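You operate a simulated robot arm through the tools that you are given. There is no shell and no other tool. Be economical: measure what you need, move in short steps, check, and stop when the job is done.

You are at the controls of a simulated robot arm. One attempt, no reset.

## Task
Put the receiver plug that says "PEN" from the beige table on top of the white block there and the receiver plug labelled "keys" on the white paper. Put two of the black memory modules from the top of the glass case on the white desk. Turn the right plinth dial to 1990s. Switch the bench supply switch on. Take the small black cartridge and leave it on the flat yellow pad. Stack the grey carton labelled "spares" from the teal table on top of the grey carton that says "covers". Take the foam block and put it on the spare fan on the teal table. Fetch the small white cover and set it on the beige keypad. Fetch the beige mouse and set it on the green kit mat. Take the ink cartridge that says "black" from the blue workbench and put it on the beige table. Press the white eraser button two times. Put the yellow cartridge on the beige table away on the teal table. Open the top wooden drawer. The order is free. Set down upright: small black cartridge, ink cartridge, yellow cartridge.
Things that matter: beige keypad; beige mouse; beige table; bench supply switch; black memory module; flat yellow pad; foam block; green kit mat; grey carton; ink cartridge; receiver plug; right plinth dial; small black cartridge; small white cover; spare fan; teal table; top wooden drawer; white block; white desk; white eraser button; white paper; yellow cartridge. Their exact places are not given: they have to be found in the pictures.

Only the result counts: the job must be done as asked and must still hold three seconds after the hand-in. Knocking over, shifting, dropping, spilling or breaking anything else fails it. A push-on lid holds only when it is set on centred and level and pressed home; a screw cap is set on level and turned clockwise until tight.

## Robot
A 7-joint arm with a fingered hand on a trunk, on a base that drives. Base frame: it is fixed to the floor where the robot stands at the start and does not move with it; the origin is under the middle of the robot, x ahead of it, y to its left, z up; the surface under the hand at the start is at about z = 800. Readings come in mm, degrees, newtons and seconds.
Its first joint turns from -166.0 to 166.0 degrees. Places, roughly: beige keypad (7x10x3 cm) [1100, 200, 800]; beige mouse [1500, -2750, 750]; beige table [1000, -100, 800]; bench supply switch [5000, 1800, 900]; black memory module [500, 3500, 1000]; flat yellow pad (8x8x2 cm) [3000, 200, 800]; foam block (6x4x3 cm) [2600, -200, 800]; green kit mat (37x22 cm) [3280, -2440, 800]; grey carton [3250, 0, 750]; ink cartridge [0, -2500, 750]; receiver plug [1000, 0, 750]; right plinth dial [2800, 3200, 800]; small black cartridge [3000, 0, 750]; small white cover (7x4x3 cm) [1300, 200, 800]; spare fan (8x8x3 cm) [3100, 0, 800]; teal table [3000, -100, 800]; top wooden drawer [3300, 800, 700]; white block [1250, 0, 750]; white desk [1200, 700, 800]; white eraser button [600, -300, 800]; white paper (15x21x2 cm) [1100, 0, 800]; yellow cartridge [1250, 0, 750]. Payload 3.7 kg.
The TCP is the grasp point between the finger pads, 25 mm short of the fingertips. In the tool frame z runs along the fingers and y along their closing line. The gripper opens to 88 mm. The gripper's body begins 29 mm behind the TCP. The gripper is a hand of 5 fingers: y runs from the thumb to the fingers, the wrist lies at [-13, -106, -174] in the tool frame.
Orientation is that of the tool frame in the base frame, as a unit quaternion [w, x, y, z]. With the fingers straight down and the wrist toward the robot, the tool's x, y and z point along [0, 1, 0], [1, 0, 0] and [0, 0, -1] of the base frame.

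## Interface
- The arm moves only by the tool play_rows. Its argument "rows" is one flat list of numbers, 6 for each row, row after row: the shift along the tool's x, y, z in mm, then the turn, a rotation vector about the tool's x, y, z in degrees. In form: [tx, ty, tz, wx, wy, wz, tx, ty, tz, wx, wy, wz, ...]. A call has 1 to 8 rows; each row shifts and turns the commanded pose from where the row before left it, along the tool's axes as they then stand. Rows are played at 5 a second. More than 50 mm and 8.6 degrees between two rows, and nothing of the call is played. A pose out of reach is approached as far as the arm can. The call stops where the force on the tool passes 40 N (or 10 N more than at its start, if that is more) or the arm is blocked; 0.2 s more then pass. In this call time passes only in rows, and 0.2 s behind the last. It gives the time, the measured TCP pose, the force on the tool (base axes), the opening and the grip force at its end, in the units of the frame above (readings bear some noise), with the torque about the TCP (base axes, N m) and any sound that the robot's microphone picked up.
- Cameras (640 x 400 px; columns grow to the right, rows downward): "scene" is now at [185.2, 186.9, 1301.7]; the picture's right is [-0.34, -0.94, 0.00], its down [-0.54, 0.19, -0.82] and it looks along [0.77, -0.28, -0.57] (base axes); focal length 222 px, centre (320, 200). "wrist" rides on the gripper at [59, -79, -105] in the tool frame; the picture's right is [-0.73, 0.32, -0.61], its down [-0.62, -0.68, 0.38] and it looks along [-0.29, 0.66, 0.70] (tool axes); focal length 234 px, centre (320, 200).
- snapshot(camera): a new picture of that camera. It takes no simulated time.
- base_move(legs): drives the robot by 1 to 6 legs, each [ahead, left, turn to the left] in mm, mm and degrees, along the robot's own axes; the way and the turn of a leg run together, so that a leg with both is an arc; at most 1500 mm and 180 degrees a leg. The arm and the cameras ride along, it lands a little off, and it stops where it bumps. It gives what a move gives.
- set_fingers(index, middle, ring, little, thumb_bend, thumb_turn): sets how far each is bent, from 0 (flat) to 1 (curled in); at 0.3 the hand is open as for a grip, at 0.7 the pads meet at the TCP. One left out holds its place. A second passes; each finger stops where it meets its share of the squeeze, and holds until it gets a number again. It is the only way to open and close the hand. It gives what a move gives, with no picture; readings hold the bend of each and the force on index, middle, ring, little, thumb and palm. thumb_turn goes from beside the hand (0) to across from the fingers (1), as for a grip.
- aim_head(pan, tilt): turns the head with the scene camera to pan (to the left, within 120 degrees either way) and tilt (down, from -29 to 69), counted from straight ahead of the robot. It gives what a move gives.
- point_at(camera, pixels): for up to 12 pixels [column, row] of the newest picture of that camera ("zoom" is the newest enlarged one), the place [x, y, z] in the base frame of the surface seen there, good to about 2 mm, but the place of the scene camera against the robot may be out by one fixed shift of up to 18 mm in any direction. It takes no simulated time.
- enlarge(camera, box): a new picture of the part [left, top, right, bottom] of that camera's present view, enlarged. It takes no simulated time.
- sign_off(): hands the job in; it is judged then, once.

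Keep the steps short. Do not move on a guess: measure, check each grasp and each placing, and mend mistakes. In all there are 392 turns and 360 pictures (those below and enlarged ones count). Leave the gripper open and the arm clear of the work at the hand-in unless told otherwise, and finish with a single line.

The tools are called after "Call:" by a JSON object that holds its "method" and its "body". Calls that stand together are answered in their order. play_rows: Moves the arm, as the interface text tells. Its arguments: {"type":"object","properties":{"rows":{"type":"array","items":{"type":"number"}}},"required":["rows"]} The other tools are called the same way: set_fingers (index, middle, ring, little, thumb_bend, thumb_turn) moves the fingers one by one; base_move (legs) drives the base; aim_head (pan, tilt) turns the head that bears the scene camera; snapshot (camera) takes a picture; point_at (camera, pixels) gives the place of the surface under pixels of a picture; enlarge (camera, box) takes an enlarged picture of a part of a camera's view; sign_off () hands the job in.

At the start:

```text
clock: 0.0
tcp_pos: [760.0, -181.0, 1155.2]
ee_rot: [0.001, 0.707, 0.707, 0.0]
ft_force: [0.7, 0.2, -0.2]
moment: [0.02, 0.01, -0.03]
grip_width: 87.5
grasp_force: 0.1
shape: jaw
bend: [0.3, 0.3, 0.3, 0.3, 0.3, 0.98]
finger forces: [0.1, 0.0, 0.1, 0.0, 0.0, 0.0]
robot x, y, heading: [1.4, -0.5, -0.1]
head pan, tilt: [-19.8, 34.9]
```

scene: 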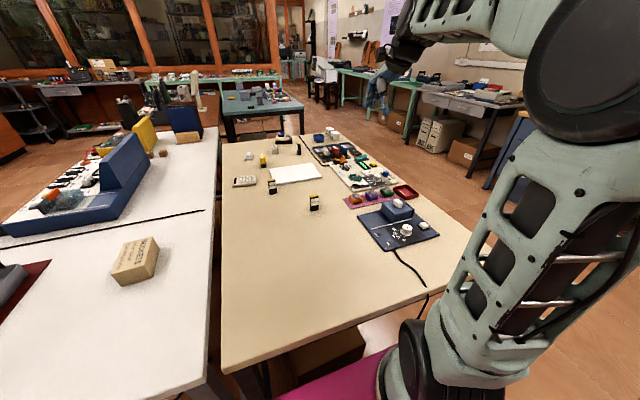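
wrist: 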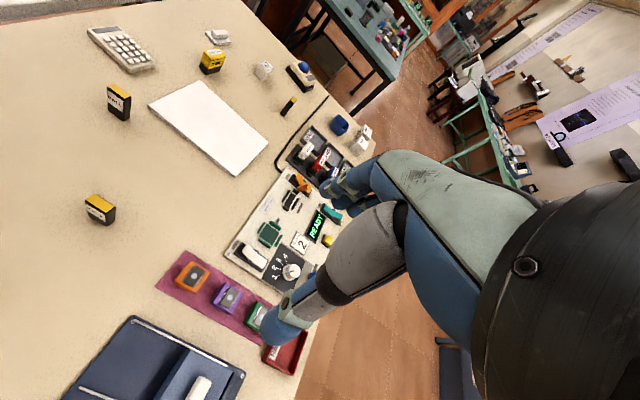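

I see the beige table ahead with small items on it. I'll enlarge the table parts to identify them.

Call:
{"method": "enlarge", "body": {"camera": "scene", "box": [220, 120, 420, 245]}}

Call:
{"method": "enlarge", "body": {"camera": "wrist", "box": [60, 10, 380, 210]}}

Call:
{"method": "enlarge", "body": {"camera": "wrist", "box": [60, 200, 380, 400]}}

```text
3.20 times, centred on (320, 182) of scene
```

zoom: 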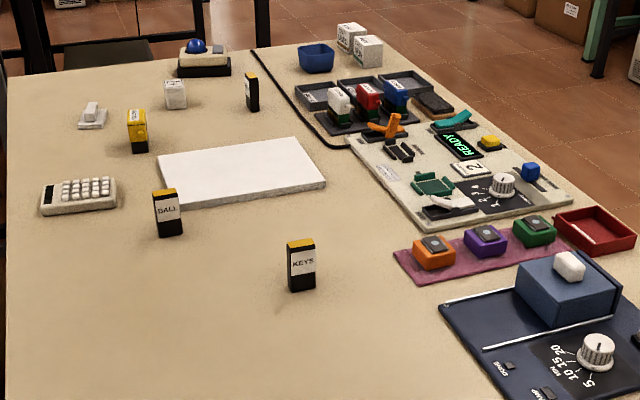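

```text
2.00 times, centred on (220, 110) of wrist
```

zoom: 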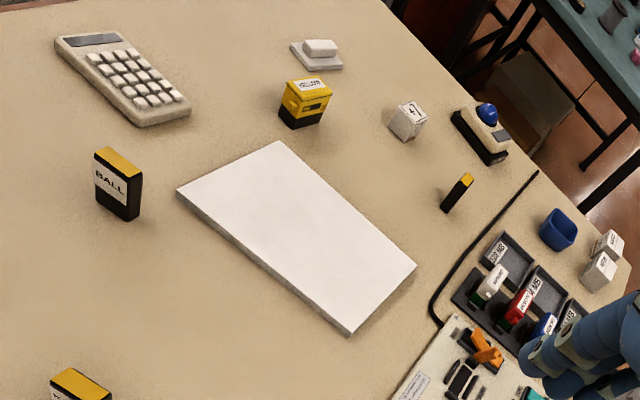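

```text
2.00 times, centred on (220, 300) of wrist
```

zoom: 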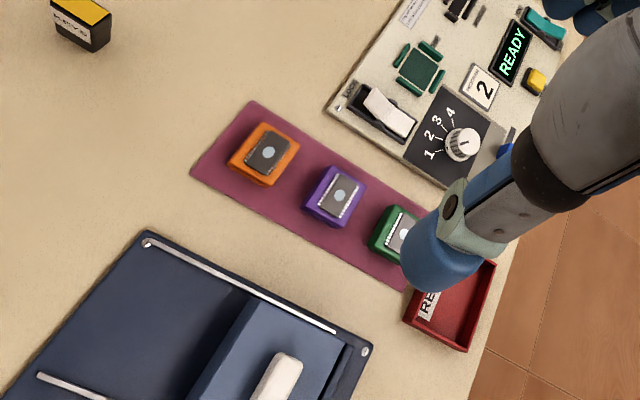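

I'll measure the plugs, paper, block, cartridge, cover, keypad and button through both cameras to compare.

Call:
{"method": "point_at", "body": {"camera": "wrist", "pixels": [[119, 88], [118, 103], [99, 199], [289, 99], [287, 107], [265, 62], [210, 51], [218, 34], [203, 121], [123, 49], [200, 385], [150, 105]]}}

Call:
{"method": "point_at", "body": {"camera": "wrist", "pixels": [[200, 80], [235, 176], [268, 142], [100, 36], [130, 72], [150, 62], [220, 30], [209, 36], [230, 43], [92, 212], [107, 193], [190, 275]]}}

Call:
{"method": "point_at", "body": {"camera": "scene", "pixels": [[272, 181], [313, 195], [299, 144], [274, 146], [262, 155], [295, 173], [248, 154], [398, 203], [405, 229], [244, 181]]}}

```text
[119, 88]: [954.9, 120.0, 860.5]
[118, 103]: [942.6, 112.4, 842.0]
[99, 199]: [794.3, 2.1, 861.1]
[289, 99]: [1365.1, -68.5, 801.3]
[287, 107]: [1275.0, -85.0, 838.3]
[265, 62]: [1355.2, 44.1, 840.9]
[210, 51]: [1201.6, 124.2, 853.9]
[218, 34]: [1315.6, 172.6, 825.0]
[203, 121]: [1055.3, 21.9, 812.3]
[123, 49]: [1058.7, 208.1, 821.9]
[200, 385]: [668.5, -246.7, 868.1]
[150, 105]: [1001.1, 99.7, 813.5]
```

```text
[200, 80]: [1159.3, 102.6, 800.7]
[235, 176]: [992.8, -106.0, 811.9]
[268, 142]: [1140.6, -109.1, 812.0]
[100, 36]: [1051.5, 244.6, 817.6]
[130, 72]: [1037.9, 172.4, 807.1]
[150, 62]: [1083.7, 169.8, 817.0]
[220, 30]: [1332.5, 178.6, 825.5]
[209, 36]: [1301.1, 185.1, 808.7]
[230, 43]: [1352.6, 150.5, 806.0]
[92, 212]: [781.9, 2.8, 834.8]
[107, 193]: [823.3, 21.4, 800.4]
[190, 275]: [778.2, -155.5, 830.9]
```

```text
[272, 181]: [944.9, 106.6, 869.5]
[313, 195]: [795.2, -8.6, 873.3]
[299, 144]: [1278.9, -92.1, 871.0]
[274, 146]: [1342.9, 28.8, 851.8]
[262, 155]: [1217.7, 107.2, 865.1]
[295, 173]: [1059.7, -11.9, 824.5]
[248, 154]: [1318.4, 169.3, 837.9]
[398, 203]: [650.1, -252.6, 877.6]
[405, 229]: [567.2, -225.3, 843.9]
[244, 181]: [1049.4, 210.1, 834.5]
```

I'll measure table and floor layout from the scene view.

Call:
{"method": "point_at", "body": {"camera": "scene", "pixels": [[224, 370], [425, 297], [478, 245], [308, 137], [223, 145], [203, 375], [215, 130], [530, 270], [180, 90], [228, 120], [300, 110], [320, 300]]}}

Call:
{"method": "aim_head", "body": {"pan": -70, "tilt": 30}}

Call:
{"method": "snapshot", "body": {"camera": "scene"}}

```text
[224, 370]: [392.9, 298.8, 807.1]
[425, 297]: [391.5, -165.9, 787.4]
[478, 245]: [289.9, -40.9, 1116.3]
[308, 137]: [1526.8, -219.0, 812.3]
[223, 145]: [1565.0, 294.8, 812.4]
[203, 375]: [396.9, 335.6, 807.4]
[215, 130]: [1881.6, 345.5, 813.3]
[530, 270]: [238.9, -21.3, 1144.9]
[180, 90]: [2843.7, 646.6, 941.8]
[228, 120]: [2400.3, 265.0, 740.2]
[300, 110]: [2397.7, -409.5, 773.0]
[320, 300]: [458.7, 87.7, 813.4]
```

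```text
clock: 1.2
tcp_pos: [759.0, -181.1, 1155.3]
ee_rot: [0.0, 0.707, 0.707, 0.0]
ft_force: [0.1, 0.0, -0.9]
moment: [-0.02, -0.01, 0.04]
grip_width: 87.5
grasp_force: 0.1
shape: jaw
bend: [0.3, 0.3, 0.3, 0.3, 0.3, 0.98]
finger forces: [0.0, 0.0, 0.0, 0.0, 0.0, 0.0]
robot x, y, heading: [1.9, 2.1, -0.2]
head pan, tilt: [-70.0, 30.0]
```

```text
354 pictures are left
```

scene: 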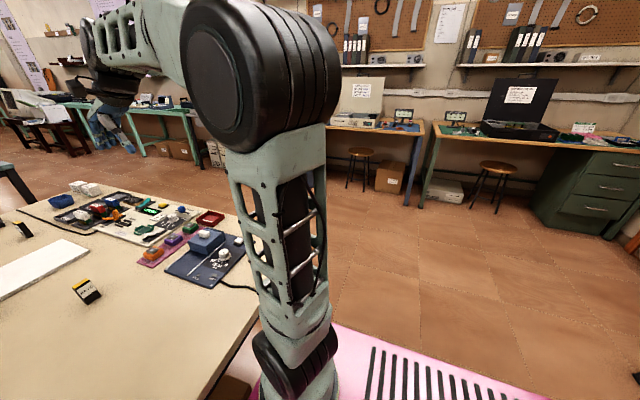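

I want to see the right edge of the table and the robot's own base; tilting the head.

Call:
{"method": "point_at", "body": {"camera": "scene", "pixels": [[200, 395], [245, 330], [255, 300], [225, 214], [160, 197], [380, 350], [450, 370], [560, 300], [430, 200], [440, 120], [540, 215], [345, 130]]}}

Call:
{"method": "aim_head", "body": {"pan": -60, "tilt": 69}}

Call:
{"method": "snapshot", "body": {"camera": "scene"}}

Call:
{"method": "aim_head", "body": {"pan": 30, "tilt": 30}}

Call:
{"method": "snapshot", "body": {"camera": "scene"}}

```text
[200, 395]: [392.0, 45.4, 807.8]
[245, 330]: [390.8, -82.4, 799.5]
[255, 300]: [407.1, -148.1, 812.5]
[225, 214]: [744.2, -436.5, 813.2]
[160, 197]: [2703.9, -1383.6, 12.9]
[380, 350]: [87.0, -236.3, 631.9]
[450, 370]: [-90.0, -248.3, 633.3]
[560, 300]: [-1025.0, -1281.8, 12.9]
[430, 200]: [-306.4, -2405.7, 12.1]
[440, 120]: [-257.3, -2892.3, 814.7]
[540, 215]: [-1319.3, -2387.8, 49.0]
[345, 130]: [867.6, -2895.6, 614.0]
```

```text
clock: 2.2
tcp_pos: [759.2, -181.9, 1156.4]
ee_rot: [0.0, 0.707, 0.707, 0.0]
ft_force: [-0.6, 0.7, -0.3]
moment: [0.02, -0.01, -0.01]
grip_width: 87.5
grasp_force: 0.0
shape: jaw
bend: [0.3, 0.3, 0.3, 0.3, 0.3, 0.98]
finger forces: [0.1, 0.0, 0.0, 0.1, 0.1, 0.0]
robot x, y, heading: [-1.5, -6.1, -0.0]
head pan, tilt: [-60.0, 68.8]
```

```text
353 pictures are left
```

scene: 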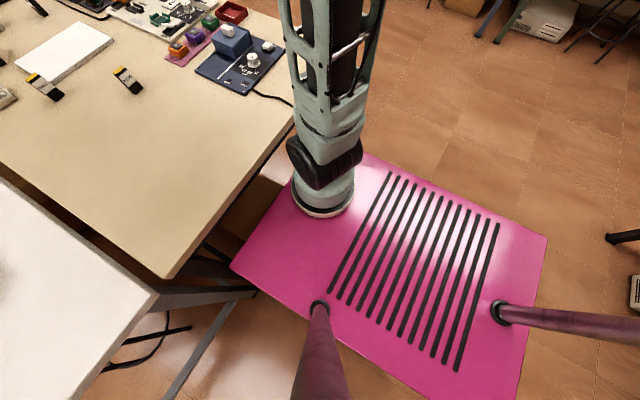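

```text
clock: 3.9
tcp_pos: [759.1, -180.6, 1155.2]
ee_rot: [0.001, 0.707, 0.707, -0.001]
ft_force: [0.1, -0.1, 0.3]
moment: [0.0, 0.03, 0.02]
grip_width: 87.5
grasp_force: 0.0
shape: jaw
bend: [0.3, 0.3, 0.3, 0.3, 0.3, 0.98]
finger forces: [0.0, 0.1, 0.1, 0.1, 0.1, 0.0]
robot x, y, heading: [0.7, -3.3, 0.0]
head pan, tilt: [30.0, 30.0]
```

```text
352 pictures are left
```

scene: 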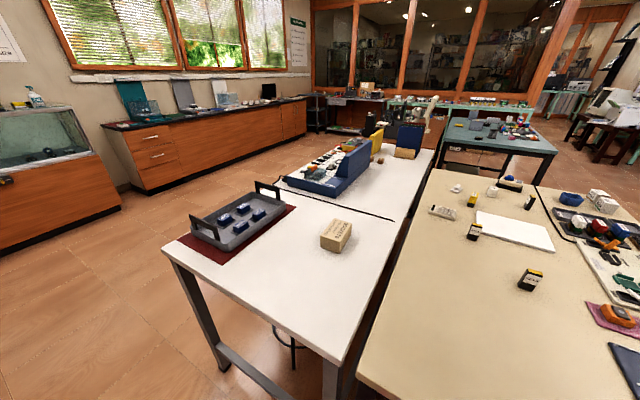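

The base deck is low, with the arm at its front. I start with "KEYS" at about [794, 2, 860]: move the hand above it to z≈960 and look with the wrist camera.

Call:
{"method": "play_rows", "body": {"rows": [30.5, 5.8, 32.5, 0, 0, 0, 30.5, 5.8, 32.5, 0, 0, 0, 30.5, 5.8, 32.5, 0, 0, 0, 30.5, 5.8, 32.5, 0, 0, 0, 30.5, 5.8, 32.5, 0, 0, 0, 30.5, 5.8, 32.5, 0, 0, 0]}}

Call:
{"method": "snapshot", "body": {"camera": "wrist"}}

```text
clock: 5.3
tcp_pos: [793.9, 3.9, 960.5]
ee_rot: [0.0, 0.707, 0.707, 0.0]
ft_force: [-0.6, -0.1, 0.7]
moment: [0.0, 0.01, 0.0]
grip_width: 87.8
grasp_force: 0.2
shape: jaw
bend: [0.3, 0.3, 0.3, 0.3, 0.3, 0.98]
finger forces: [0.1, 0.0, 0.1, 0.0, 0.0, 0.0]
robot x, y, heading: [4.3, -1.3, -0.1]
head pan, tilt: [30.0, 30.0]
```

```text
351 pictures are left
```

wrist: 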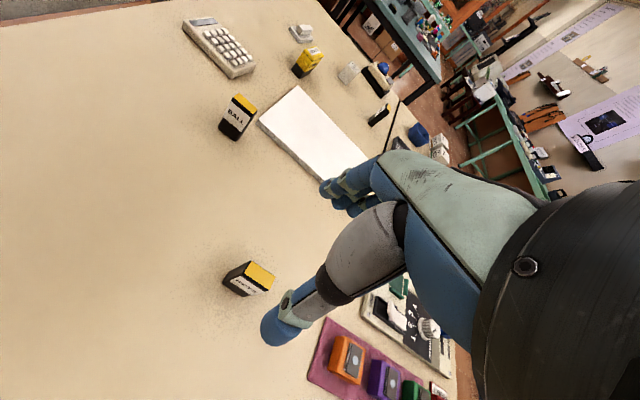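

KEYS shows at (248,278). Measuring its top and sides.

Call:
{"method": "enlarge", "body": {"camera": "wrist", "box": [200, 235, 304, 300]}}

Call:
{"method": "point_at", "body": {"camera": "zoom", "pixels": [[320, 180], [380, 170], [400, 220], [420, 300], [440, 280], [300, 190], [250, 320], [200, 300], [280, 270]]}}

```text
6.15 times, centred on (252, 268) of wrist
```

zoom: 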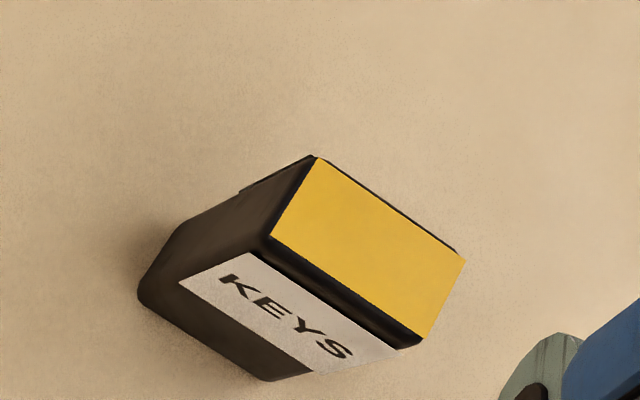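

```text
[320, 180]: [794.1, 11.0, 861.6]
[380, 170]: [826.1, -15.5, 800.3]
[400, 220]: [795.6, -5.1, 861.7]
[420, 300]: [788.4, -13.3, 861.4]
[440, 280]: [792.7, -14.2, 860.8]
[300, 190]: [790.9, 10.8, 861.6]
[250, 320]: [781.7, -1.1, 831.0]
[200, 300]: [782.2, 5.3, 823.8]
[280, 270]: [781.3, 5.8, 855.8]
```

Call:
{"method": "point_at", "body": {"camera": "zoom", "pixels": [[318, 162], [461, 262], [424, 335], [275, 235], [190, 285], [310, 360]]}}

```text
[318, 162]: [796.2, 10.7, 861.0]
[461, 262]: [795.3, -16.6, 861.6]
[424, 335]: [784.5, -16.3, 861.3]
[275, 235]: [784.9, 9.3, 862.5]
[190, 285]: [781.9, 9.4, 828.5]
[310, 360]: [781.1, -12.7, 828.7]
```

Plug top centre ≈ (790,-3), ~13 mm thick along x. I descend to TCP z≈840 centred on it.

Call:
{"method": "play_rows", "body": {"rows": [-6.5, -4.5, 0, 0, 0, 0, 0, 0, 40, 0, 0, 0, 0, 0, 40, 0, 0, 0, 0, 0, 40, 0, 0, 0]}}

Call:
{"method": "snapshot", "body": {"camera": "wrist"}}

```text
clock: 6.3
tcp_pos: [789.8, -5.8, 841.1]
ee_rot: [0.0, 0.707, 0.707, 0.0]
ft_force: [0.2, -0.2, 1.5]
moment: [-0.01, -0.01, 0.0]
grip_width: 87.5
grasp_force: 0.1
shape: jaw
bend: [0.3, 0.3, 0.3, 0.3, 0.3, 0.98]
finger forces: [0.0, 0.0, 0.1, 0.0, 0.1, 0.0]
robot x, y, heading: [0.0, 5.6, -0.3]
head pan, tilt: [30.0, 30.0]
```

```text
349 pictures are left
```

wrist: 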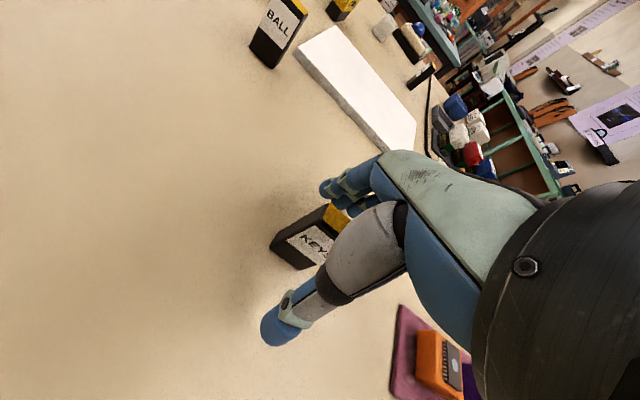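

Plug is between thumb and fingers. Closing.

Call:
{"method": "set_fingers", "body": {"index": 0.7, "middle": 0.7, "ring": 0.7, "little": 0.7, "thumb_bend": 0.7}}

Call:
{"method": "snapshot", "body": {"camera": "wrist"}}

```text
clock: 7.3
tcp_pos: [790.7, -6.0, 841.9]
ee_rot: [0.0, 0.707, 0.707, 0.001]
ft_force: [0.4, -0.6, -0.6]
moment: [0.03, -0.02, 0.02]
grip_width: 10.0
grasp_force: 3.9
shape: fingers
bend: [0.65, 0.68, 0.7, 0.7, 0.64, 0.97]
finger forces: [2.5, 1.5, 0.0, 0.0, 4.2, 0.0]
robot x, y, heading: [-0.4, 0.4, -0.1]
head pan, tilt: [30.0, 30.0]
```

```text
348 pictures are left
```

wrist: 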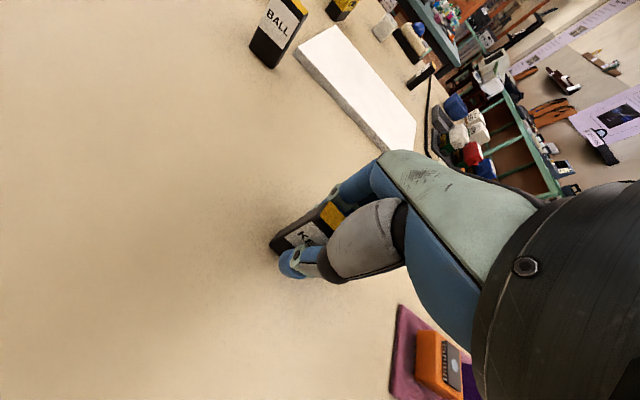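

Held by thumb, index and middle. I lift 120 mm and look, and also look down at the deck front/table legs to see if the base can go forward.

Call:
{"method": "play_rows", "body": {"rows": [0, 0, -20, 0, 0, 0, 0, 0, -40, 0, 0, 0, 0, 0, -40, 0, 0, 0, 0, 0, -40, 0, 0, 0]}}

Call:
{"method": "snapshot", "body": {"camera": "wrist"}}

Call:
{"method": "aim_head", "body": {"pan": 0, "tilt": 69}}

Call:
{"method": "snapshot", "body": {"camera": "scene"}}

```text
clock: 8.3
tcp_pos: [789.6, -5.2, 981.1]
ee_rot: [0.0, 0.707, 0.707, -0.001]
ft_force: [-0.4, 0.6, 0.1]
moment: [0.0, 0.04, -0.01]
grip_width: 10.2
grasp_force: 4.3
shape: fingers
bend: [0.65, 0.68, 0.7, 0.7, 0.64, 0.97]
finger forces: [2.7, 1.5, 0.1, 0.1, 4.3, 0.0]
robot x, y, heading: [0.6, 3.5, 0.1]
head pan, tilt: [30.0, 30.0]
```

```text
347 pictures are left
```

wrist: 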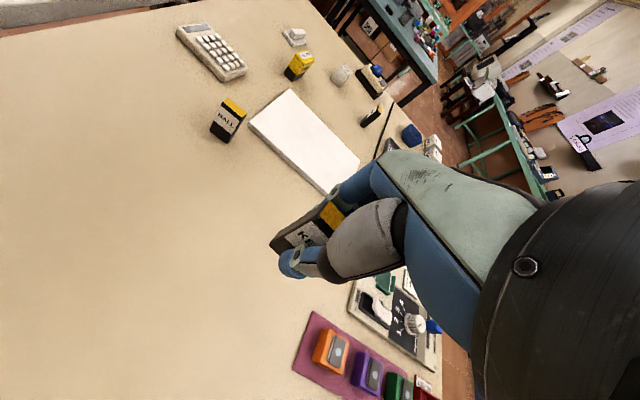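

```text
clock: 9.3
tcp_pos: [790.2, -6.3, 980.4]
ee_rot: [0.0, 0.707, 0.707, 0.0]
ft_force: [-0.3, 0.6, -0.3]
moment: [0.02, 0.0, 0.0]
grip_width: 9.9
grasp_force: 4.1
shape: fingers
bend: [0.65, 0.68, 0.7, 0.7, 0.64, 0.97]
finger forces: [2.7, 1.7, 0.0, 0.0, 4.3, 0.0]
robot x, y, heading: [-0.7, 0.0, -0.1]
head pan, tilt: [0.0, 68.8]
```

```text
346 pictures are left
```

scene: 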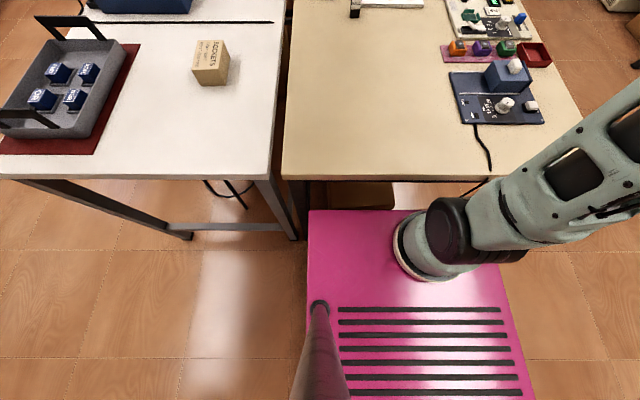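

Call:
{"method": "point_at", "body": {"camera": "scene", "pixels": [[312, 214], [400, 214], [306, 300], [525, 390], [365, 200], [345, 184], [297, 225], [415, 270], [500, 270], [290, 180], [310, 383], [325, 390]]}}

```text
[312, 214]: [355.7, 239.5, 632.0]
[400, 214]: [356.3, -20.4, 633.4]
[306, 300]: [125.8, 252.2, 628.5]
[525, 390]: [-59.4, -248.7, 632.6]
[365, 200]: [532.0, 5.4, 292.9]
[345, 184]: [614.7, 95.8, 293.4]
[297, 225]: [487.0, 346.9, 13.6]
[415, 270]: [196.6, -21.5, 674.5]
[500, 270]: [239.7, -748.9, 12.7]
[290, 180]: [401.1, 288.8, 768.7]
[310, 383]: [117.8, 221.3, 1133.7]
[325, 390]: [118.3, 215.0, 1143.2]
```

KEYS is held. I try reaching forward at height toward the paper (x≈1035).

Call:
{"method": "play_rows", "body": {"rows": [0, 41, 0, 0, 0, 0, 0, 41, 0, 0, 0, 0, 0, 41, 0, 0, 0, 0, 0, 41, 0, 0, 0, 0, 0, 41, 0, 0, 0, 0, 0, 41, 0, 0, 0, 0]}}

Call:
{"method": "snapshot", "body": {"camera": "wrist"}}

```text
clock: 10.7
tcp_pos: [1037.0, -5.1, 979.1]
ee_rot: [0.0, 0.707, 0.707, 0.0]
ft_force: [0.6, 0.2, -0.2]
moment: [-0.04, 0.01, 0.02]
grip_width: 9.8
grasp_force: 3.9
shape: fingers
bend: [0.65, 0.68, 0.7, 0.7, 0.64, 0.97]
finger forces: [2.7, 1.5, 0.0, 0.0, 4.3, 0.0]
robot x, y, heading: [-0.1, -2.5, 0.4]
head pan, tilt: [0.0, 68.8]
```

```text
345 pictures are left
```

wrist: 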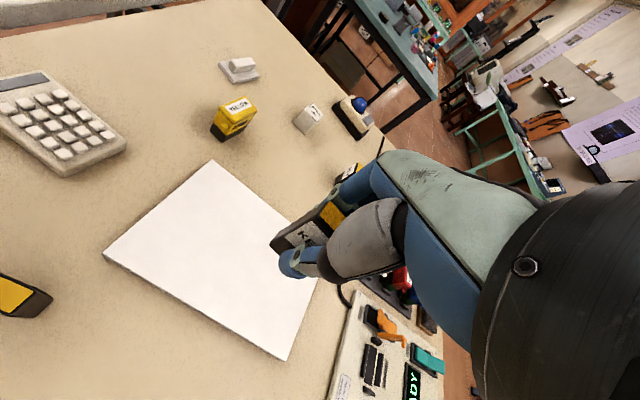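

Reach is fine. Measuring paper edges and other items from this view.

Call:
{"method": "point_at", "body": {"camera": "wrist", "pixels": [[212, 163], [110, 254], [281, 355], [200, 260], [235, 104], [308, 118], [240, 64], [50, 120], [62, 174], [125, 143], [53, 75], [240, 75]]}}

Call:
{"method": "enlarge", "body": {"camera": "wrist", "box": [180, 40, 388, 170]}}

```text
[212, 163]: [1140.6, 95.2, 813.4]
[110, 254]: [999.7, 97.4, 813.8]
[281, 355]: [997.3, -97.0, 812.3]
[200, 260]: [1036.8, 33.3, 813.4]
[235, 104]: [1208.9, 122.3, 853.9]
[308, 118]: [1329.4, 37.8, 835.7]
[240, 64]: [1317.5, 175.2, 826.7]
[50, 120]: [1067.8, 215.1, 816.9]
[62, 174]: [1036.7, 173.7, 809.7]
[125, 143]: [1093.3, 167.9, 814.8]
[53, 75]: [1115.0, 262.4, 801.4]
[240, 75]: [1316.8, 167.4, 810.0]
```

```text
3.08 times, centred on (284, 105) of wrist
```

zoom: 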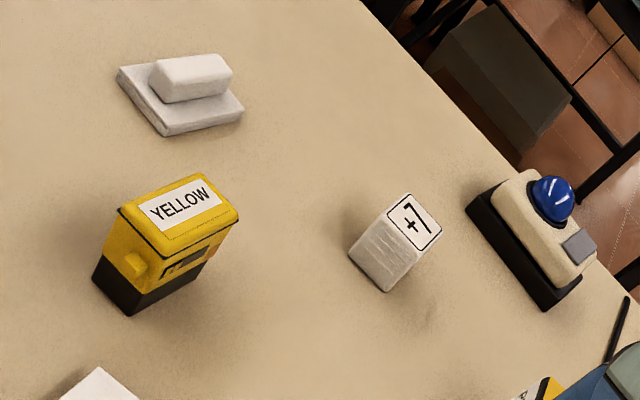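

Paper top at z≈813. I lower KEYS to 2 mm above paper then touch.

Call:
{"method": "play_rows", "body": {"rows": [0, 0, 40, 0, 0, 0, 0, 0, 40, 0, 0, 0, 0, 0, 40, 0, 0, 0, 0, 0, 4, 0, 0, 0]}}

Call:
{"method": "enlarge", "body": {"camera": "wrist", "box": [220, 150, 380, 300]}}

```text
clock: 11.7
tcp_pos: [1037.0, -6.1, 855.8]
ee_rot: [-0.001, 0.707, 0.707, 0.0]
ft_force: [-0.2, 0.2, 0.1]
moment: [0.01, 0.0, -0.02]
grip_width: 10.2
grasp_force: 4.0
shape: fingers
bend: [0.65, 0.68, 0.7, 0.7, 0.64, 0.97]
finger forces: [2.7, 1.6, 0.0, 0.0, 4.1, 0.0]
robot x, y, heading: [0.3, 0.1, -0.2]
head pan, tilt: [0.0, 68.8]
```

```text
2.67 times, centred on (300, 225) of wrist
```

zoom: 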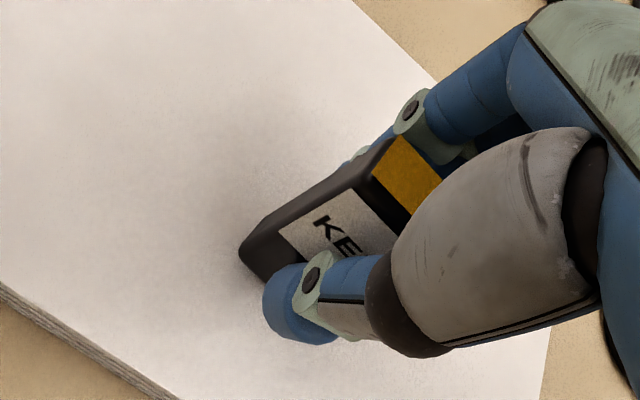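

Call:
{"method": "play_rows", "body": {"rows": [0, 0, 1, 0, 0, 0, 0, 0, 1, 0, 0, 0]}}

Call:
{"method": "play_rows", "body": {"rows": [0, 0, 1, 0, 0, 0]}}

```text
clock: 12.3
tcp_pos: [1037.3, -5.0, 853.5]
ee_rot: [0.001, 0.707, 0.707, -0.001]
ft_force: [0.1, 0.9, -0.6]
moment: [0.0, 0.0, -0.03]
grip_width: 10.1
grasp_force: 4.3
shape: fingers
bend: [0.65, 0.68, 0.7, 0.7, 0.64, 0.97]
finger forces: [2.7, 1.5, 0.0, 0.1, 4.1, 0.0]
robot x, y, heading: [1.2, -1.0, 0.0]
head pan, tilt: [0.0, 68.8]
```

```text
clock: 12.7
tcp_pos: [1036.6, -5.8, 853.1]
ee_rot: [0.0, 0.707, 0.707, 0.0]
ft_force: [0.0, -0.4, 0.2]
moment: [-0.01, 0.02, 0.0]
grip_width: 9.8
grasp_force: 4.3
shape: fingers
bend: [0.65, 0.68, 0.7, 0.7, 0.64, 0.97]
finger forces: [2.7, 1.5, 0.1, 0.0, 4.2, 0.0]
robot x, y, heading: [-0.5, 1.0, 0.1]
head pan, tilt: [0.0, 68.8]
```

No contact yet; one more millimetre at a time.

Call:
{"method": "play_rows", "body": {"rows": [0, 0, 1, 0, 0, 0]}}

Call:
{"method": "play_rows", "body": {"rows": [0, 0, 1, 0, 0, 0]}}

```text
clock: 13.1
tcp_pos: [1036.6, -5.1, 852.4]
ee_rot: [0.0, 0.707, 0.707, 0.001]
ft_force: [0.6, -0.8, 1.1]
moment: [0.01, 0.05, -0.01]
grip_width: 9.9
grasp_force: 4.6
shape: fingers
bend: [0.65, 0.68, 0.7, 0.7, 0.65, 0.97]
finger forces: [3.0, 1.7, 0.0, 0.0, 4.2, 0.1]
robot x, y, heading: [-1.1, -3.8, 0.3]
head pan, tilt: [0.0, 68.8]
```

```text
clock: 13.5
tcp_pos: [1037.1, -4.3, 850.9]
ee_rot: [0.001, 0.707, 0.707, 0.001]
ft_force: [0.6, 0.0, 3.7]
moment: [0.02, -0.01, -0.03]
grip_width: 9.5
grasp_force: 5.3
shape: fingers
bend: [0.65, 0.68, 0.7, 0.7, 0.65, 0.97]
finger forces: [3.4, 1.8, 0.1, 0.0, 4.4, 0.0]
robot x, y, heading: [3.3, -0.9, 0.1]
head pan, tilt: [0.0, 68.8]
```

Contact (3.7 N). Opening the hand.

Call:
{"method": "set_fingers", "body": {"index": 0.3, "middle": 0.3, "ring": 0.3, "little": 0.3, "thumb_bend": 0.3}}

Call:
{"method": "play_rows", "body": {"rows": [0, 0, -20, 0, 0, 0, 0, 0, -40, 0, 0, 0, 0, 0, -40, 0, 0, 0, 0, 0, -40, 0, 0, 0]}}

Call:
{"method": "snapshot", "body": {"camera": "wrist"}}

```text
clock: 14.5
tcp_pos: [1038.2, -6.3, 851.1]
ee_rot: [0.0, 0.707, 0.707, 0.0]
ft_force: [0.2, 1.2, 0.5]
moment: [-0.01, 0.0, -0.01]
grip_width: 84.3
grasp_force: 0.0
shape: fingers
bend: [0.3, 0.3, 0.3, 0.3, 0.3, 0.97]
finger forces: [0.0, 0.0, 0.1, 0.0, 0.1, 0.0]
robot x, y, heading: [1.7, -1.6, -0.0]
head pan, tilt: [0.0, 68.8]
```

```text
clock: 15.5
tcp_pos: [1038.0, -6.0, 990.6]
ee_rot: [-0.001, 0.707, 0.708, -0.001]
ft_force: [1.2, -0.2, -0.4]
moment: [-0.03, 0.02, 0.03]
grip_width: 84.5
grasp_force: 0.0
shape: fingers
bend: [0.3, 0.3, 0.3, 0.3, 0.3, 0.97]
finger forces: [0.0, 0.0, 0.0, 0.0, 0.1, 0.1]
robot x, y, heading: [1.4, -1.9, -0.4]
head pan, tilt: [0.0, 68.8]
```

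```text
342 pictures are left
```

wrist: 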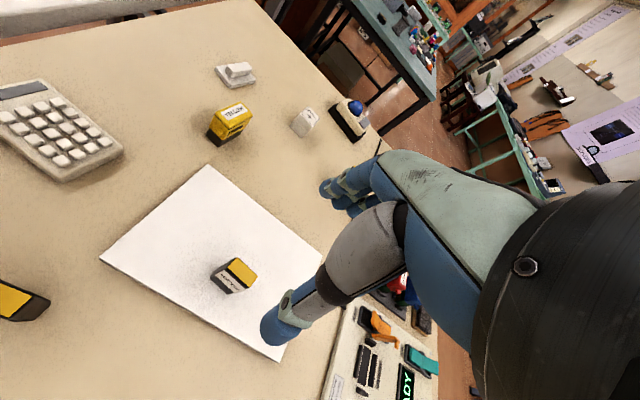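

KEYS stands on the paper. Next, look at the eraser panel closely.

Call:
{"method": "aim_head", "body": {"pan": -30, "tilt": 45}}

Call:
{"method": "snapshot", "body": {"camera": "scene"}}

Call:
{"method": "play_rows", "body": {"rows": [-20, -45, 0, 0, 0, 0, -20, -45, 0, 0, 0, 0, -20, -45, 0, 0, 0, 0, -20, -45, 0, 0, 0, 0, -20, -45, 0, 0, 0, 0, -20, -45, 0, 0, 0, 0, -20, -45, 0, 0, 0, 0, -20, -45, 0, 0, 0, 0]}}

Call:
{"method": "snapshot", "body": {"camera": "wrist"}}

```text
clock: 16.5
tcp_pos: [1038.1, -5.2, 990.6]
ee_rot: [0.001, 0.707, 0.707, 0.0]
ft_force: [-0.3, 0.1, -0.8]
moment: [0.01, 0.02, 0.03]
grip_width: 84.9
grasp_force: 0.0
shape: fingers
bend: [0.3, 0.3, 0.3, 0.3, 0.3, 0.97]
finger forces: [0.0, 0.0, 0.1, 0.0, 0.0, 0.1]
robot x, y, heading: [-0.6, -2.0, -0.0]
head pan, tilt: [-30.0, 45.0]
```

```text
341 pictures are left
```

scene: 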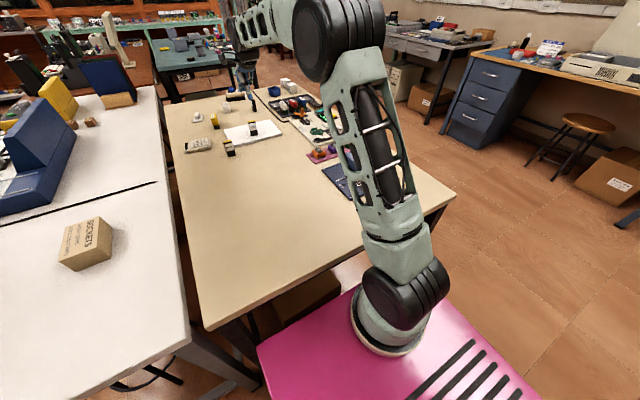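

```text
clock: 18.3
tcp_pos: [676.2, -166.2, 989.7]
ee_rot: [-0.001, 0.707, 0.708, 0.0]
ft_force: [-1.0, 0.5, 0.0]
moment: [0.01, 0.02, 0.0]
grip_width: 84.5
grasp_force: 0.0
shape: fingers
bend: [0.3, 0.3, 0.3, 0.3, 0.3, 0.97]
finger forces: [0.1, 0.1, 0.1, 0.0, 0.0, 0.0]
robot x, y, heading: [-5.3, 1.3, -0.1]
head pan, tilt: [-30.0, 45.0]
```

```text
340 pictures are left
```

wrist: 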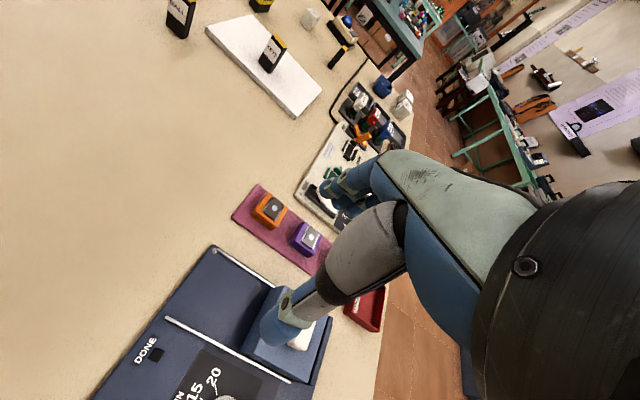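

The panel is partly hidden by the thumb; shift back and left a bit to view it whole.

Call:
{"method": "play_rows", "body": {"rows": [20, -40, -10, 0, 0, 0, 20, -40, -10, 0, 0, 0, 20, -40, -10, 0, 0, 0]}}

Call:
{"method": "snapshot", "body": {"camera": "wrist"}}

```text
clock: 19.1
tcp_pos: [560.0, -103.5, 1022.4]
ee_rot: [0.0, 0.707, 0.708, 0.0]
ft_force: [-0.3, -0.1, -0.4]
moment: [-0.02, 0.02, 0.05]
grip_width: 84.8
grasp_force: 0.1
shape: fingers
bend: [0.3, 0.3, 0.3, 0.3, 0.3, 0.97]
finger forces: [0.0, 0.1, 0.0, 0.0, 0.0, 0.1]
robot x, y, heading: [1.6, -0.5, 0.3]
head pan, tilt: [-30.0, 45.0]
```

```text
339 pictures are left
```

wrist: 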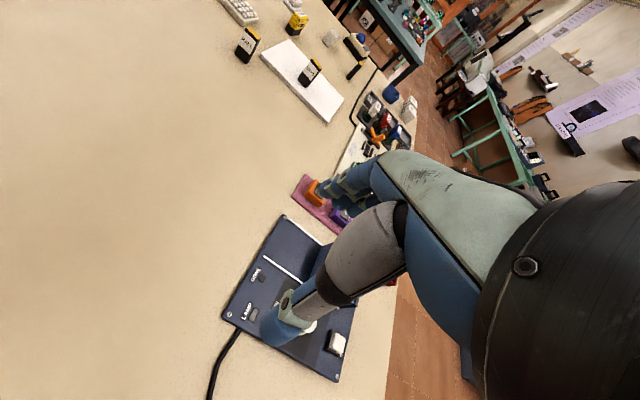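

A white square button sits at (337,343). Enlarge and measure.

Call:
{"method": "enlarge", "body": {"camera": "wrist", "box": [290, 310, 386, 370]}}

Call:
{"method": "point_at", "body": {"camera": "wrist", "pixels": [[335, 342], [340, 337], [333, 350], [320, 345], [345, 365], [255, 345], [310, 328], [345, 347]]}}

```text
6.67 times, centred on (338, 340) of wrist
```

zoom: 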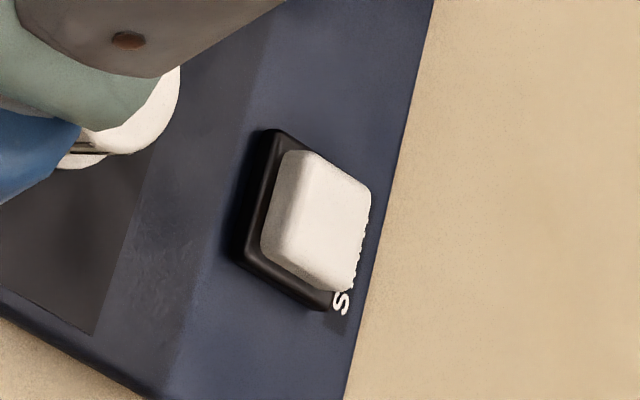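

```text
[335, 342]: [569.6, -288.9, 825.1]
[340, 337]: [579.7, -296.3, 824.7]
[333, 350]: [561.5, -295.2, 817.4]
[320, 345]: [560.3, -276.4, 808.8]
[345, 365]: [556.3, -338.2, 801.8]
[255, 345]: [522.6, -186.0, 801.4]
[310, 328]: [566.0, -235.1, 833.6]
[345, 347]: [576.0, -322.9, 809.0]
```

Button top ≈ (571,-294,825), labelled "S(TART)". I'll form a pointing index: others curled, and look at it.

Call:
{"method": "set_fingers", "body": {"index": 0.5, "middle": 1, "ring": 1, "little": 1, "thumb_bend": 0.1, "thumb_turn": 0.3}}

Call:
{"method": "snapshot", "body": {"camera": "wrist"}}

Call:
{"method": "snapshot", "body": {"camera": "scene"}}

```text
clock: 20.1
tcp_pos: [557.7, -103.7, 1021.3]
ee_rot: [0.0, 0.708, 0.707, -0.001]
ft_force: [-0.5, 0.4, -0.6]
moment: [-0.02, -0.01, 0.06]
grip_width: 102.0
grasp_force: 0.0
shape: fingers
bend: [0.5, 1.0, 1.0, 1.0, 0.1, 0.29]
finger forces: [0.0, 0.0, 0.0, 0.0, 0.0, 0.1]
robot x, y, heading: [2.9, -5.6, 0.1]
head pan, tilt: [-30.0, 45.0]
```

```text
337 pictures are left
```

wrist: 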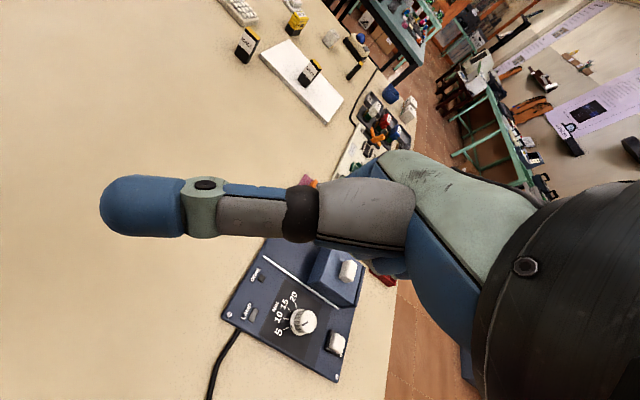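

```text
336 pictures are left
```

scene: 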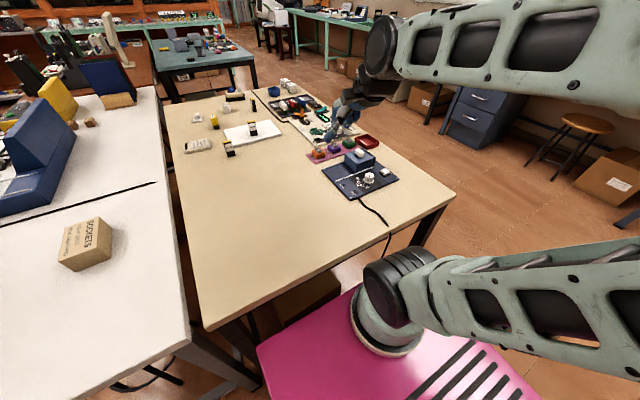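

Call:
{"method": "enlarge", "body": {"camera": "scene", "box": [300, 60, 428, 210]}}

```text
2.67 times, centred on (364, 135) of scene
```

zoom: 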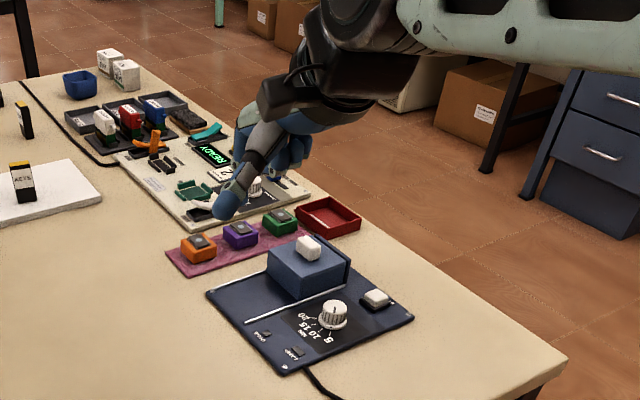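

Simpler: pinch thumb and index together as a blunt poker with the other fingers curled.

Call:
{"method": "set_fingers", "body": {"index": 0.68, "thumb_bend": 0.68, "thumb_turn": 1}}

Call:
{"method": "snapshot", "body": {"camera": "wrist"}}

Call:
{"method": "enlarge", "body": {"camera": "scene", "box": [300, 60, 428, 210]}}

```text
clock: 21.1
tcp_pos: [558.8, -103.5, 1021.4]
ee_rot: [0.0, 0.707, 0.707, 0.0]
ft_force: [0.2, 0.2, -0.8]
moment: [0.0, -0.02, -0.04]
grip_width: 2.9
grasp_force: 0.0
shape: fingers
bend: [0.68, 1.0, 1.0, 1.0, 0.68, 1.0]
finger forces: [0.0, 0.1, 0.0, 0.0, 0.0, 0.1]
robot x, y, heading: [-0.5, 0.7, -0.3]
head pan, tilt: [-30.0, 45.0]
```

```text
334 pictures are left
```

wrist: 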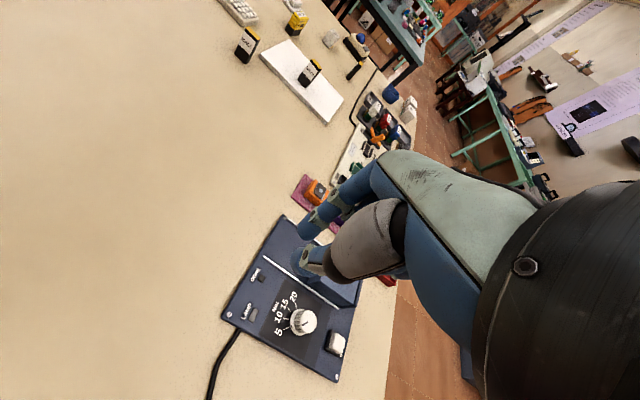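

```text
2.67 times, centred on (364, 135) of scene
```

zoom: 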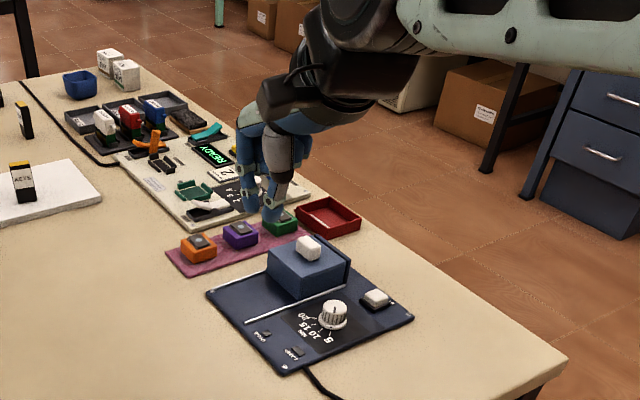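

Measuring the finger tips in the base frame relative to the TCP.

Call:
{"method": "point_at", "body": {"camera": "wrist", "pixels": [[300, 258], [297, 267], [312, 273], [304, 228], [308, 236], [318, 215], [324, 222]]}}

Call:
{"method": "enlarge", "body": {"camera": "wrist", "box": [270, 170, 400, 300]}}

```text
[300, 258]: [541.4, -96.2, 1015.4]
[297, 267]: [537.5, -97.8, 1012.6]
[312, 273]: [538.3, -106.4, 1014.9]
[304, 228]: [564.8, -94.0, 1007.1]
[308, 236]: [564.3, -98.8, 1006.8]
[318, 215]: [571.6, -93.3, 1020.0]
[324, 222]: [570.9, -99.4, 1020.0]
```

```text
3.08 times, centred on (335, 235) of wrist
```

zoom: 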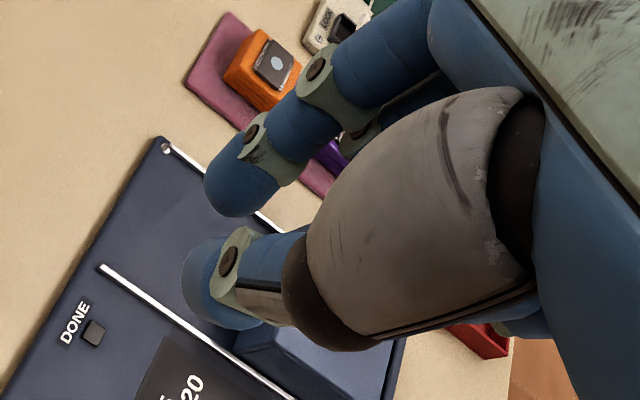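

Poker tip is roughly at the TCP in x/y, ~22–25 mm below it. Move over the button (568,-294) then down to TCP z≈865.

Call:
{"method": "play_rows", "body": {"rows": [-47.6, 2.3, 0, 0, 0, 0, -47.6, 2.3, 0, 0, 0, 0, -47.6, 2.3, 0, 0, 0, 0, -47.6, 2.3, 0, 0, 0, 0, 0, 0, 40, 0, 0, 0, 0, 0, 40, 0, 0, 0, 0, 0, 40, 0, 0, 0, 0, 0, 30, 0, 0, 0]}}

Call:
{"method": "snapshot", "body": {"camera": "wrist"}}

Call:
{"method": "enlarge", "body": {"camera": "scene", "box": [310, 100, 438, 220]}}

```text
clock: 22.9
tcp_pos: [566.2, -295.7, 870.4]
ee_rot: [-0.001, 0.707, 0.707, 0.0]
ft_force: [-0.5, -0.6, 0.5]
moment: [-0.01, 0.03, 0.01]
grip_width: 3.1
grasp_force: 0.0
shape: fingers
bend: [0.68, 1.0, 1.0, 1.0, 0.68, 1.0]
finger forces: [0.0, 0.1, 0.1, 0.1, 0.1, 0.0]
robot x, y, heading: [-2.9, 1.7, 0.2]
head pan, tilt: [-30.0, 45.0]
```

```text
331 pictures are left
```

wrist: 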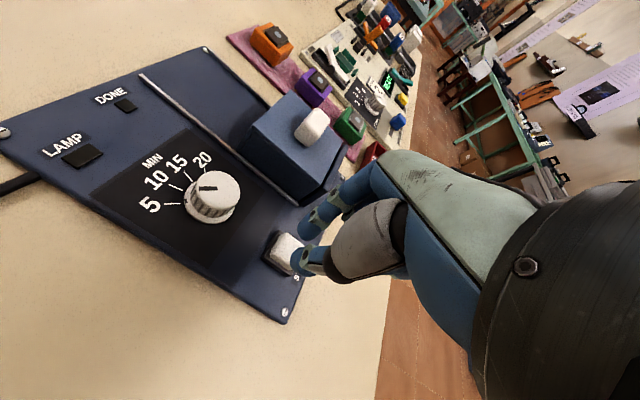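

```text
3.33 times, centred on (374, 160) of scene
```

zoom: 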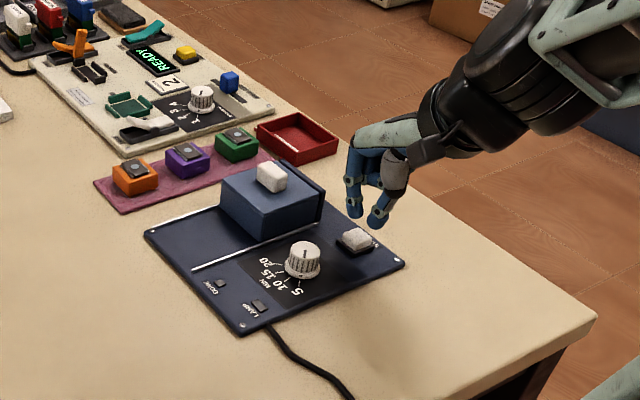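

Call:
{"method": "enlarge", "body": {"camera": "wrist", "box": [250, 200, 346, 300]}}

Call:
{"method": "point_at", "body": {"camera": "wrist", "pixels": [[280, 240], [275, 252], [288, 268], [293, 244], [285, 262], [302, 258], [303, 230], [300, 268]]}}

```text
4.00 times, centred on (298, 250) of wrist
```

zoom: 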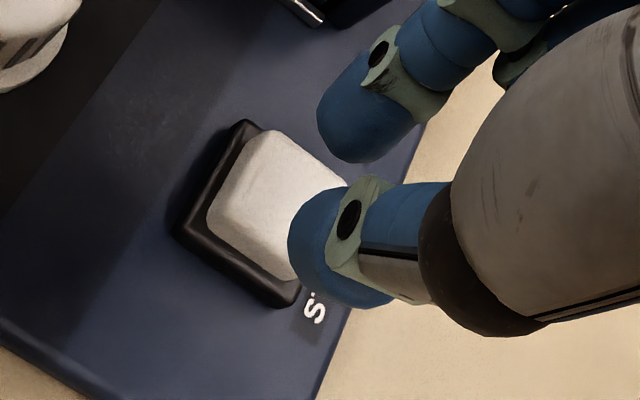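

```text
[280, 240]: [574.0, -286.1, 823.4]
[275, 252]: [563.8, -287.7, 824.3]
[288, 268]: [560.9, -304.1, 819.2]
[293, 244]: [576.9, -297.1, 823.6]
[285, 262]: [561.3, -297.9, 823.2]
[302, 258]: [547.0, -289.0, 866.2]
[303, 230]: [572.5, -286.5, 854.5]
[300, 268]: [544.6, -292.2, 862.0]
```

Index tip is over the button. Descend in small steps looking for contact.

Call:
{"method": "play_rows", "body": {"rows": [0, 0, 10, 0, 0, 0, 0, 0, 5, 0, 0, 0, 0, 0, 4, 0, 0, 0]}}

Call:
{"method": "play_rows", "body": {"rows": [0, 0, 2, 0, 0, 0, 0, 0, 2, 0, 0, 0]}}

Call:
{"method": "play_rows", "body": {"rows": [0, 0, 2, 0, 0, 0, 0, 0, 2, 0, 0, 0]}}

```text
clock: 23.7
tcp_pos: [566.1, -294.1, 854.1]
ee_rot: [0.0, 0.707, 0.707, 0.0]
ft_force: [0.2, -0.3, -0.4]
moment: [-0.02, 0.01, -0.03]
grip_width: 3.2
grasp_force: 0.0
shape: fingers
bend: [0.68, 1.0, 1.0, 1.0, 0.68, 1.0]
finger forces: [0.1, 0.0, 0.0, 0.0, 0.0, 0.0]
robot x, y, heading: [0.8, 0.4, -0.2]
head pan, tilt: [-30.0, 45.0]
```

```text
clock: 24.3
tcp_pos: [565.5, -294.7, 848.9]
ee_rot: [0.0, 0.707, 0.707, 0.0]
ft_force: [0.4, -0.1, 0.8]
moment: [0.01, -0.04, -0.03]
grip_width: 2.9
grasp_force: 1.1
shape: fingers
bend: [0.68, 1.0, 1.0, 1.0, 0.68, 1.0]
finger forces: [0.9, 0.0, 0.0, 0.1, 0.0, 0.1]
robot x, y, heading: [2.0, 2.0, -0.1]
head pan, tilt: [-30.0, 45.0]
```

```text
clock: 24.9
tcp_pos: [565.4, -294.9, 844.3]
ee_rot: [0.0, 0.707, 0.707, 0.0]
ft_force: [1.9, 1.0, 4.9]
moment: [0.08, -0.07, -0.03]
grip_width: 2.8
grasp_force: 2.9
shape: fingers
bend: [0.68, 1.0, 1.0, 1.0, 0.68, 1.0]
finger forces: [5.7, 0.0, 0.0, 0.1, 0.0, 0.0]
robot x, y, heading: [2.4, 0.3, -0.1]
head pan, tilt: [-30.0, 45.0]
heard: click
```

One click heard. Raise 12 mm, then press again the same depth.

Call:
{"method": "play_rows", "body": {"rows": [0, 0, -6, 0, 0, 0, 0, 0, -8, 0, 0, 0]}}

Call:
{"method": "play_rows", "body": {"rows": [0, 0, 6, 0, 0, 0, 0, 0, 4, 0, 0, 0, 0, 0, 2, 0, 0, 0, 0, 0, 2, 0, 0, 0]}}

```text
clock: 25.5
tcp_pos: [565.5, -295.0, 858.0]
ee_rot: [0.0, 0.707, 0.707, 0.0]
ft_force: [-0.7, -0.2, -0.7]
moment: [0.0, 0.02, -0.01]
grip_width: 2.8
grasp_force: 0.1
shape: fingers
bend: [0.68, 1.0, 1.0, 1.0, 0.68, 1.0]
finger forces: [0.1, 0.2, 0.0, 0.0, 0.1, 0.1]
robot x, y, heading: [-0.1, 4.3, -0.0]
head pan, tilt: [-30.0, 45.0]
```

```text
clock: 26.5
tcp_pos: [566.9, -295.8, 845.6]
ee_rot: [-0.001, 0.707, 0.707, 0.0]
ft_force: [1.1, 1.6, 5.1]
moment: [0.06, -0.05, 0.01]
grip_width: 2.5
grasp_force: 2.8
shape: fingers
bend: [0.69, 1.0, 1.0, 1.0, 0.68, 1.0]
finger forces: [5.1, 0.1, 0.1, 0.1, 0.0, 0.0]
robot x, y, heading: [0.4, -1.6, -0.2]
head pan, tilt: [-30.0, 45.0]
heard: click
```

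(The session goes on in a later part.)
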